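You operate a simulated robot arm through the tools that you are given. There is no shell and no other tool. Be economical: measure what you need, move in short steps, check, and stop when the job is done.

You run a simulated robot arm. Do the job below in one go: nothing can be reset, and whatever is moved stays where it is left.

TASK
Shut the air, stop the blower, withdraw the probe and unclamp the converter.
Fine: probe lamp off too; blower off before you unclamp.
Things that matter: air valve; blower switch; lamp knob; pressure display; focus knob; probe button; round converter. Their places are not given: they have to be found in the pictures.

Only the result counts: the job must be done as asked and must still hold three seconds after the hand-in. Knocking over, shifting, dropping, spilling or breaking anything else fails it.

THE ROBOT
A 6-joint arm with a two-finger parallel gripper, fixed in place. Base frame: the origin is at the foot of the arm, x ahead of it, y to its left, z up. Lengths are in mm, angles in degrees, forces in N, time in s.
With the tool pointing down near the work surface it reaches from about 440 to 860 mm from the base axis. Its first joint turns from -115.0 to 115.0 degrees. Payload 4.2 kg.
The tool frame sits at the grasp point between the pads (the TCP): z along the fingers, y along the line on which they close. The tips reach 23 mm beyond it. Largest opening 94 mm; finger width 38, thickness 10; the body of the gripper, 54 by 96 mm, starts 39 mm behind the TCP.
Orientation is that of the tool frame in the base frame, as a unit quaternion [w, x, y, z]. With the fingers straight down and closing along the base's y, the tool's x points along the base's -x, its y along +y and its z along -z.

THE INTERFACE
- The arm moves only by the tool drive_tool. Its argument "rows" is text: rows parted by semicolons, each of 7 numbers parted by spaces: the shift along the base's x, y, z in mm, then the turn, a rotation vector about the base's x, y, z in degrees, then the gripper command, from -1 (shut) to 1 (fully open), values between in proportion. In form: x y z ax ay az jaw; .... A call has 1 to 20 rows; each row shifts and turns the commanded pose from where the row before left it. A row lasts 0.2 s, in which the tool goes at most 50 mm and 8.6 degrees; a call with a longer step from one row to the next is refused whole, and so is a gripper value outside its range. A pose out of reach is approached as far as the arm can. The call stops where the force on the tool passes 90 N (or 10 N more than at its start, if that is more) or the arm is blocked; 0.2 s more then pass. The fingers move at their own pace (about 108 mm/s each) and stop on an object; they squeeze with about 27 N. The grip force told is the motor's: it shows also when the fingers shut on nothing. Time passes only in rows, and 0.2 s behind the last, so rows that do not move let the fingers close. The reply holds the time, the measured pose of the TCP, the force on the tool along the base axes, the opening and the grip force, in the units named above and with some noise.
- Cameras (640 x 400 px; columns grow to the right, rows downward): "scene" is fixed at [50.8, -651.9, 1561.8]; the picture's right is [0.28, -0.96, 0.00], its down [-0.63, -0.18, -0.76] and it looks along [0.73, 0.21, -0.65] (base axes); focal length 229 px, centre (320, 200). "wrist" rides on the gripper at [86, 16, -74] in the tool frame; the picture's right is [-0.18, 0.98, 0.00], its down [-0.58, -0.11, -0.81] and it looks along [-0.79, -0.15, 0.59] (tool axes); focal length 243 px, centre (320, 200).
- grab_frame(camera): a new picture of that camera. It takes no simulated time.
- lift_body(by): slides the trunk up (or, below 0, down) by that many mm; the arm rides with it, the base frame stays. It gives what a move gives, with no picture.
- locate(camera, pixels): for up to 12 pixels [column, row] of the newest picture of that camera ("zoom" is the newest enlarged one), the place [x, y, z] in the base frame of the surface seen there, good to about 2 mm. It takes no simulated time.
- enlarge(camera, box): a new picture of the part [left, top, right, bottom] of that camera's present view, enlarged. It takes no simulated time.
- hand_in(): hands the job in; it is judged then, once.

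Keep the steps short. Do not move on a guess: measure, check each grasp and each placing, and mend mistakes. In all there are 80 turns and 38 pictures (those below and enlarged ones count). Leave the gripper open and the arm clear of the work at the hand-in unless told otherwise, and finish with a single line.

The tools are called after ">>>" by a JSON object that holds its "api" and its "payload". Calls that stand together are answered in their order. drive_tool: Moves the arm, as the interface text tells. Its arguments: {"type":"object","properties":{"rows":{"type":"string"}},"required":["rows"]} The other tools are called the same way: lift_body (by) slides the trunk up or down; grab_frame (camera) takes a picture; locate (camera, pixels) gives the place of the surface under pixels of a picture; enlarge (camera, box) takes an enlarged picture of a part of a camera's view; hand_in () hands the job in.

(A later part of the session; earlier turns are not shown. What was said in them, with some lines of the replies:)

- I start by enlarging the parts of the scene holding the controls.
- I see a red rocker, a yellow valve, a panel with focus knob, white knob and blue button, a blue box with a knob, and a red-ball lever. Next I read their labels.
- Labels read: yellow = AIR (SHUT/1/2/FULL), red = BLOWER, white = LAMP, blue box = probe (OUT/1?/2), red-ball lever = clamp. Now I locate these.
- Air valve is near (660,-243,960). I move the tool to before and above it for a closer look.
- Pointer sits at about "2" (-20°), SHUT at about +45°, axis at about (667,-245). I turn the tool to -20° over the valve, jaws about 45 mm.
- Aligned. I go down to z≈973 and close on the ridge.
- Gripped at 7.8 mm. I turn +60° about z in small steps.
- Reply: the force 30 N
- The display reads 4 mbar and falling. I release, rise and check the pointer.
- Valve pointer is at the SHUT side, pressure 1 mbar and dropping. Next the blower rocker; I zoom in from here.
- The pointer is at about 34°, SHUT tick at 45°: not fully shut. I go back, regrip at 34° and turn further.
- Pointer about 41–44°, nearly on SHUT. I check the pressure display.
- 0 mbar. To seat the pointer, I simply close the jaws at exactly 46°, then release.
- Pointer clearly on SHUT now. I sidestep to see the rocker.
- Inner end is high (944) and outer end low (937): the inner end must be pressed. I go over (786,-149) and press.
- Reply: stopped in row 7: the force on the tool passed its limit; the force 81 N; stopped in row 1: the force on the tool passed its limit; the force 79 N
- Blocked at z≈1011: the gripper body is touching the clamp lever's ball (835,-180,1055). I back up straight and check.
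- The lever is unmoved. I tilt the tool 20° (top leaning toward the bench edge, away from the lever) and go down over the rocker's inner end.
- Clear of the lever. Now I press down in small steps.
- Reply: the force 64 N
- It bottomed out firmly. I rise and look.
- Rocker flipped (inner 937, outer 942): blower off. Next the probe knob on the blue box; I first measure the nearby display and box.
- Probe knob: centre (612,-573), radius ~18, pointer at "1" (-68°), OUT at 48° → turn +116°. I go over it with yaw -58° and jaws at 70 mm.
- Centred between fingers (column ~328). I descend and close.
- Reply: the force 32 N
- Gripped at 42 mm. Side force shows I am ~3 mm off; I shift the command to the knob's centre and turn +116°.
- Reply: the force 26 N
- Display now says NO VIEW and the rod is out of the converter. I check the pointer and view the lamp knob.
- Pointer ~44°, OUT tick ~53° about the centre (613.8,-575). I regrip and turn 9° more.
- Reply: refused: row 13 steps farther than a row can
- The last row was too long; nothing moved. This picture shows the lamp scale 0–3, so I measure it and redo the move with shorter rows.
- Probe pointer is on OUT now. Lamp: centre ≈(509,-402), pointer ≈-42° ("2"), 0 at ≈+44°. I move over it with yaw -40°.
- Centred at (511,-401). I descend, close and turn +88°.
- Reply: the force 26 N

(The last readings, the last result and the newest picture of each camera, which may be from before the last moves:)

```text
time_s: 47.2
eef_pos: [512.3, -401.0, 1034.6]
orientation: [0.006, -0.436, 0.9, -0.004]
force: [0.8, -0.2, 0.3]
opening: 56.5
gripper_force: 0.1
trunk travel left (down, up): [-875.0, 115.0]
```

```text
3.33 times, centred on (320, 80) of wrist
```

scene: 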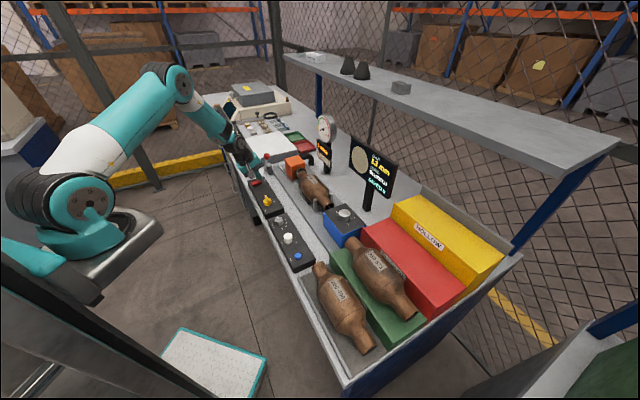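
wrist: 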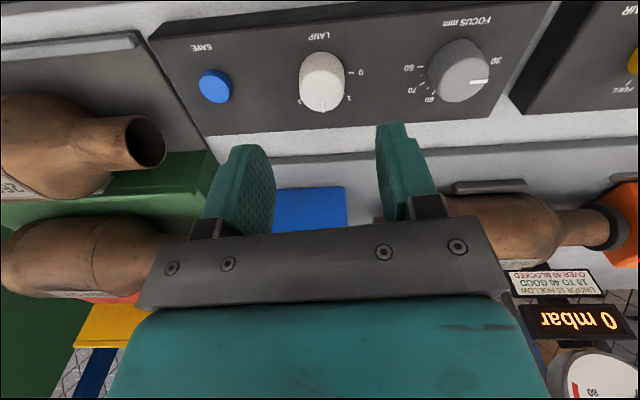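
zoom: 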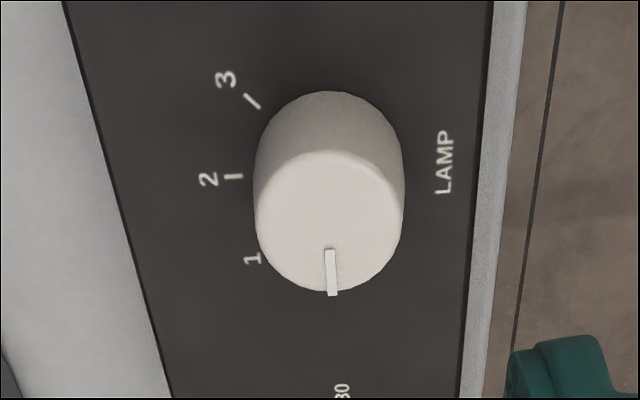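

>>> {"api": "locate", "payload": {"camera": "zoom", "pixels": [[330, 252], [332, 290], [258, 220], [401, 220], [330, 155], [331, 288], [255, 102], [233, 177], [253, 258], [331, 310]]}}

>>> {"api": "locate", "payload": {"camera": "scene", "pixels": [[266, 157], [267, 172], [264, 168], [262, 170], [270, 172], [272, 175], [294, 168], [290, 165]]}}

```text
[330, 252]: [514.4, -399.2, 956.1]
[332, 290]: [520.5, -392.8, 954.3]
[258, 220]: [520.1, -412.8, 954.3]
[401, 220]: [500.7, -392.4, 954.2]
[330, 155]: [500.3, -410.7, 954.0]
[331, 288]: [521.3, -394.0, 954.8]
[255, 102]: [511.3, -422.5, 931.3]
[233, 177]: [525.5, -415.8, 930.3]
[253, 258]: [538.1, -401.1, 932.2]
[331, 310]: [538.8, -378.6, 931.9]
```

```text
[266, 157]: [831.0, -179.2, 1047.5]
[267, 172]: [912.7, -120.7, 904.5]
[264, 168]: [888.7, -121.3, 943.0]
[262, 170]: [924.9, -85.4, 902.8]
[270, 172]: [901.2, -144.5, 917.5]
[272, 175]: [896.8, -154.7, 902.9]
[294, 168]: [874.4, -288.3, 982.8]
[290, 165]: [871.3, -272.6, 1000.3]
```

Lamp pointer at ~45°, i.e. on 0. Now the clamp lever: pivot ≈(889,-121,935), ball ≈(838,-177,1045), leaning back toward the converter. I stage behind it with the tool tilted 40° toward it, jaws closing across the swing plane.

>>> {"api": "drive_tool", "payload": {"rows": "0 0 30 0 0 -5 0.2;32 19 15 3.55 -3.5 0 0.2;32 19 15 3.55 -3.5 0 0.2;32 19 10 3.55 -3.5 0 0.2;32 19 10 3.55 -3.5 0 0.2;32 19 10 3.55 -3.5 0 0.2;32 19 5 3.55 -3.5 0 0.2;32 19 5 3.55 -3.5 0 0.2;32 19 5 3.55 -3.5 0 0.2;0 0 0 0 0 0 0.2"}}

>>> {"api": "grab_frame", "payload": {"camera": "wrist"}}

```text
time_s: 49.4
eef_pos: [766.6, -249.4, 1142.1]
orientation: [0.322, -0.369, 0.863, 0.125]
force: [0.6, 0.0, 0.2]
opening: 56.3
gripper_force: 0.0
trunk travel left (down, up): [-875.0, 115.0]
```

```text
5 pictures are left
```

wrist: 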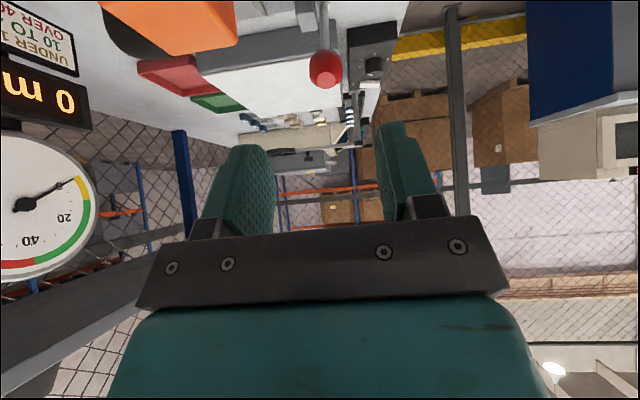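

>>> {"api": "locate", "payload": {"camera": "wrist", "pixels": [[326, 70], [312, 70], [340, 70], [326, 54], [326, 85], [323, 30], [322, 10], [310, 30]]}}

```text
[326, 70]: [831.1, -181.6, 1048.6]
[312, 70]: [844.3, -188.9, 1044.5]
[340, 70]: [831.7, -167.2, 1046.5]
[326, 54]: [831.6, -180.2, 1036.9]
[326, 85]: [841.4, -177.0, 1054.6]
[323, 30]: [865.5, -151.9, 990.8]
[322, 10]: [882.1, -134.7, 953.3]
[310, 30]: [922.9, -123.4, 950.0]
```

Ball centre ≈(840,-175,1044). I approach along the tool axis, straddle it, and close.

>>> {"api": "drive_tool", "payload": {"rows": "7 10 11 0 0 0 0.2;13.3 13 -22 0 0 0 0.2;13.3 13 -22 0 0 0 0.2;13.3 13 -22 0 0 0 0.2;13.3 13 -22 0 0 0 0.2;13.3 13 -22 0 0 0 0.2;0 0 0 0 0 0 0.2"}}

>>> {"api": "drive_tool", "payload": {"rows": "0 0 0 0 0 0 -1;0 0 0 0 0 0 -1;0 0 0 0 0 0 -1"}}

```text
time_s: 51.0
eef_pos: [841.3, -174.6, 1040.2]
orientation: [0.322, -0.369, 0.863, 0.124]
force: [0.5, -0.1, 0.2]
opening: 56.7
gripper_force: 0.0
trunk travel left (down, up): [-875.0, 115.0]
```

```text
time_s: 51.8
eef_pos: [841.4, -173.6, 1041.9]
orientation: [0.322, -0.369, 0.863, 0.124]
force: [1.7, 0.8, -0.5]
opening: 29.4
gripper_force: 45.3
trunk travel left (down, up): [-875.0, 115.0]
```

Ball gripped (29.4 mm). I follow the arc forward for the first 20°.

>>> {"api": "drive_tool", "payload": {"rows": "6.7 6.6 5.6 0 0 0 -1;7.1 7 4.6 0 0 0 -1;7.4 7.3 3.8 0 0 0 -1;7.5 7.4 2.9 0 0 0 -1;0 0 0 0 0 0 -1"}}

```text
time_s: 53.0
eef_pos: [869.5, -145.8, 1058.6]
orientation: [0.323, -0.369, 0.863, 0.124]
force: [-8.7, -3.7, 2.8]
opening: 29.6
gripper_force: 45.1
trunk travel left (down, up): [-875.0, 115.0]
```

The lever follows with little force. I go on to about +7°.

>>> {"api": "drive_tool", "payload": {"rows": "7.8 7.7 2 0 0 0 -1;7.8 7.7 1 0 0 0 -1;7.9 7.7 0 0 0 0 -1;7.8 7.7 -1 0 0 0 -1;0 0 0 0 0 0 -1"}}

>>> {"api": "enlarge", "payload": {"camera": "scene", "box": [220, 120, 340, 220]}}

```text
time_s: 54.2
eef_pos: [900.6, -114.9, 1062.1]
orientation: [0.323, -0.37, 0.862, 0.123]
force: [-7.3, -1.4, 15.2]
opening: 29.2
gripper_force: 45.4
trunk travel left (down, up): [-875.0, 115.0]
```

```text
4.00 times, centred on (280, 170) of scene
```

zoom: 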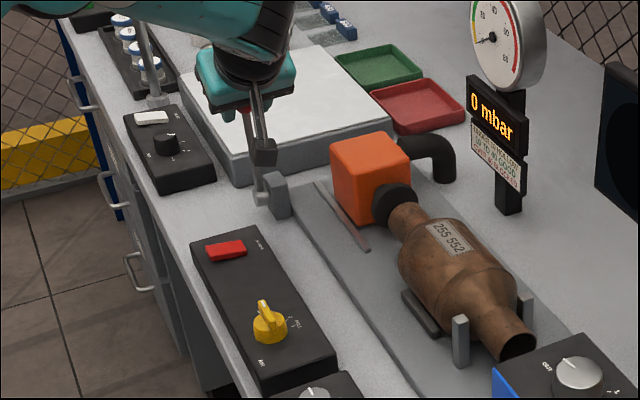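

The lever is near upright and the orange head is backing off. I continue.

>>> {"api": "drive_tool", "payload": {"rows": "7.7 7.6 -3 0 0 0 -1;7.6 7.5 -4 0 0 0 -1;7.4 7.3 -5 0 0 0 -1;7.2 7.1 -6 0 0 0 -1;0 0 0 0 0 0 -1"}}

```text
time_s: 55.4
eef_pos: [931.1, -84.6, 1044.9]
orientation: [0.324, -0.37, 0.862, 0.124]
force: [4.0, 3.9, 27.0]
opening: 29.7
gripper_force: 45.5
trunk travel left (down, up): [-875.0, 115.0]
```

>>> {"api": "drive_tool", "payload": {"rows": "6.8 6.7 -6 0 0 0 -1;6.5 6.4 -7 0 0 0 -1;6 6 -8 0 0 0 -1;0 0 0 0 0 0 -1"}}

```text
time_s: 56.4
eef_pos: [949.8, -69.0, 1024.5]
orientation: [0.325, -0.369, 0.862, 0.122]
force: [21.7, 4.8, 26.3]
opening: 29.6
gripper_force: 44.9
out of reach, approached as far as the arm can: row 3
trunk travel left (down, up): [-875.0, 115.0]
```

At ~+43°, the arm's reach is ending. I look.

>>> {"api": "enlarge", "payload": {"camera": "scene", "box": [220, 120, 340, 220]}}

```text
4.00 times, centred on (280, 170) of scene
```

zoom: 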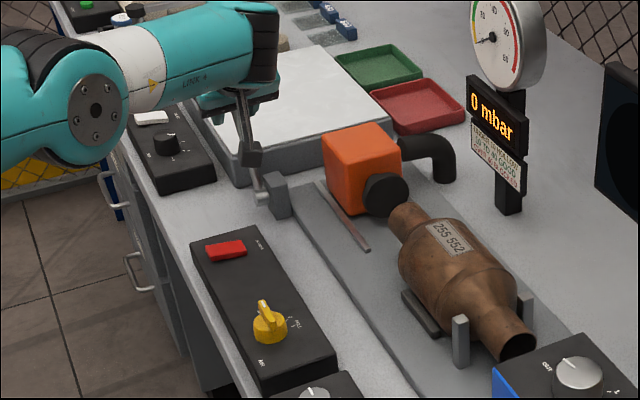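

The head has come off the converter's end. I check whether the lever has more travel: add tilt for reach and push a little further along the arc.

>>> {"api": "drive_tool", "payload": {"rows": "0 0 0 4 -3.9 0 -1;0 0 0 4 -3.9 0 -1;0 0 0 4 -3.9 0 -1;4 4 -7 0 0 0 -1;0 0 0 0 0 0 -1"}}

```text
time_s: 57.6
eef_pos: [952.7, -64.5, 1015.9]
orientation: [0.446, -0.344, 0.808, 0.174]
force: [21.6, -5.6, 21.3]
opening: 29.1
gripper_force: 44.7
trunk travel left (down, up): [-875.0, 115.0]
```

No stop felt (the force is only radial, I am cutting the arc short). I correct outward and go on.

>>> {"api": "drive_tool", "payload": {"rows": "3.6 3.6 4 4 -3.9 0 -1;3.7 3.7 -6 4 -3.9 0 -1;3.6 3.6 -7 0 0 0 -1;0 0 0 0 0 0 -1"}}

```text
time_s: 58.6
eef_pos: [951.0, -64.9, 1005.4]
orientation: [0.522, -0.312, 0.769, 0.198]
force: [52.1, -52.1, -6.9]
opening: 9.5
gripper_force: 44.7
out of reach, approached as far as the arm can: row 2, 3
trunk travel left (down, up): [-875.0, 115.0]
```

The jaws slipped off the ball onto the stem. I open, back off along the tool axis and check.

>>> {"api": "drive_tool", "payload": {"rows": "0 0 0 0 0 0 0.5;0 0 0 0 0 0 0.5;-6 -6 6 0 0 0 0.5;-20 -20 22 0 0 0 0.5;-20 -20 22 0 0 0 0.5;-20 -20 22 0 0 0 0.5;-20 -20 22 0 0 0 0.5"}}

>>> {"api": "enlarge", "payload": {"camera": "scene", "box": [220, 110, 350, 220]}}

```text
time_s: 60.2
eef_pos: [929.4, -159.4, 1085.8]
orientation: [0.521, -0.324, 0.762, 0.209]
force: [0.0, 0.1, -0.7]
opening: 70.5
gripper_force: 0.0
out of reach, approached as far as the arm can: row 3, 4, 5, 6, 7
trunk travel left (down, up): [-875.0, 115.0]
```

```text
3.64 times, centred on (285, 165) of scene
```

zoom: 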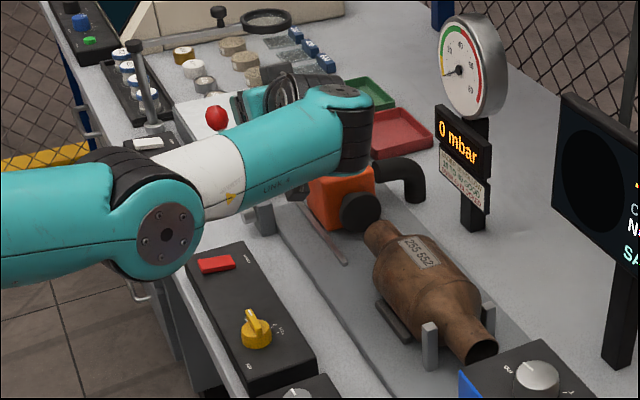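

>>> {"api": "locate", "payload": {"camera": "zoom", "pixels": [[215, 112], [217, 118], [222, 118], [360, 210], [345, 195], [325, 190]]}}

>>> {"api": "drive_tool", "payload": {"rows": "-40 -10 0 0 0 0 0.5;-40 -10 20 0 0 0 0.5;-40 -10 20 -4 3.9 0 0.5;-40 0 0 -4 3.9 0 0.5;0 0 0 -4 3.9 0 0.5"}}

```text
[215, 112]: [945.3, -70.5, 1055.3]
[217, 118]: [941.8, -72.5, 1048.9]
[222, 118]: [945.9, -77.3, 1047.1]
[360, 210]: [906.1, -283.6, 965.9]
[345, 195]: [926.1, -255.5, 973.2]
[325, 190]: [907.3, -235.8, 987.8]
```

```text
time_s: 61.4
eef_pos: [887.7, -252.1, 1108.6]
orientation: [0.404, -0.355, 0.828, 0.159]
force: [0.2, 0.1, 0.1]
opening: 70.3
gripper_force: 0.1
out of reach, approached as far as the arm can: row 1, 2, 3, 4
trunk travel left (down, up): [-875.0, 115.0]
```

Ball is now at ≈(950,-69,1043): lever mirrored to about +37°, stays there. I let the arm settle.

>>> {"api": "drive_tool", "payload": {"rows": "0 0 0 0 0 0 0.5;0 0 0 0 0 0 0.5"}}

```text
time_s: 62.0
eef_pos: [887.6, -250.8, 1110.4]
orientation: [0.404, -0.354, 0.828, 0.16]
force: [-0.3, 0.6, 0.3]
opening: 70.6
gripper_force: 0.1
trunk travel left (down, up): [-875.0, 115.0]
```

>>> {"api": "drive_tool", "payload": {"rows": "-20 5 20 0 0 0 0.5;-30 5 20 0 0 0 0.5;-35 8 20 -4 3.9 0 1;-35 8 20 -4 3.9 0 1;-35 8 20 -4 3.9 0 1;-35 8 20 -4 3.9 0 1;-35 8 10 -4 3.9 0 1;-35 8 0 -4 3.9 0 1;-35 8 0 -4 3.9 0 1;-35 8 0 0 0 0 1;-35 8 0 0 0 0 1;0 0 0 0 0 0 1"}}

>>> {"api": "enlarge", "payload": {"camera": "scene", "box": [220, 110, 380, 240]}}

```text
time_s: 64.6
eef_pos: [796.4, -285.8, 1273.4]
orientation: [0.102, -0.393, 0.913, 0.033]
force: [0.5, 0.1, -0.2]
opening: 94.0
gripper_force: 0.0
out of reach, approached as far as the arm can: row 1, 2, 3, 4, 5, 6, 7, 8, 9, 10, 11
trunk travel left (down, up): [-875.0, 115.0]
```

```text
3.08 times, centred on (300, 175) of scene
```

zoom: 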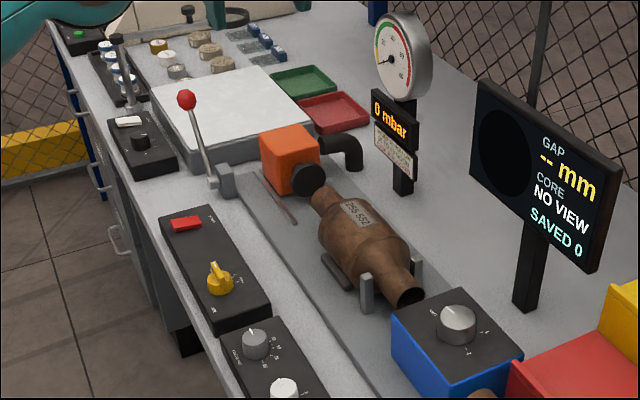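

Everything in place; the lever stands forward and the head is off the converter. I measure the lever once more.

>>> {"api": "locate", "payload": {"camera": "zoom", "pixels": [[186, 100], [183, 96], [190, 100], [205, 150], [198, 130], [212, 180], [290, 155], [308, 178]]}}

```text
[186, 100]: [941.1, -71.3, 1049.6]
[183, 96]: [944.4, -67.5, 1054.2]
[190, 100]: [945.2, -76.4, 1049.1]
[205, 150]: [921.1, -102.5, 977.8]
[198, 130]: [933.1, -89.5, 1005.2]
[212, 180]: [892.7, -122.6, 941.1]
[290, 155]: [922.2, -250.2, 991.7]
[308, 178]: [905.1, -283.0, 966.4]
```

The lever ended as an exact mirror of its start, at its end stop. Valve on SHUT (0 mbar), blower rocker flipped, probe OUT, lamp 0. The gripper is open and clear, so I hand in.

>>> {"api": "hand_in", "payload": {}}

```text
The job is handed in.
```

Job handed in: the air is shut (0 mbar), the blower was switched off before unclamping, the probe is withdrawn with its lamp at 0, the converter is unclamped, and in the last picture nothing else looks moved; while I was reaching for the blower switch the gripper bumped the clamp lever, which did not move.
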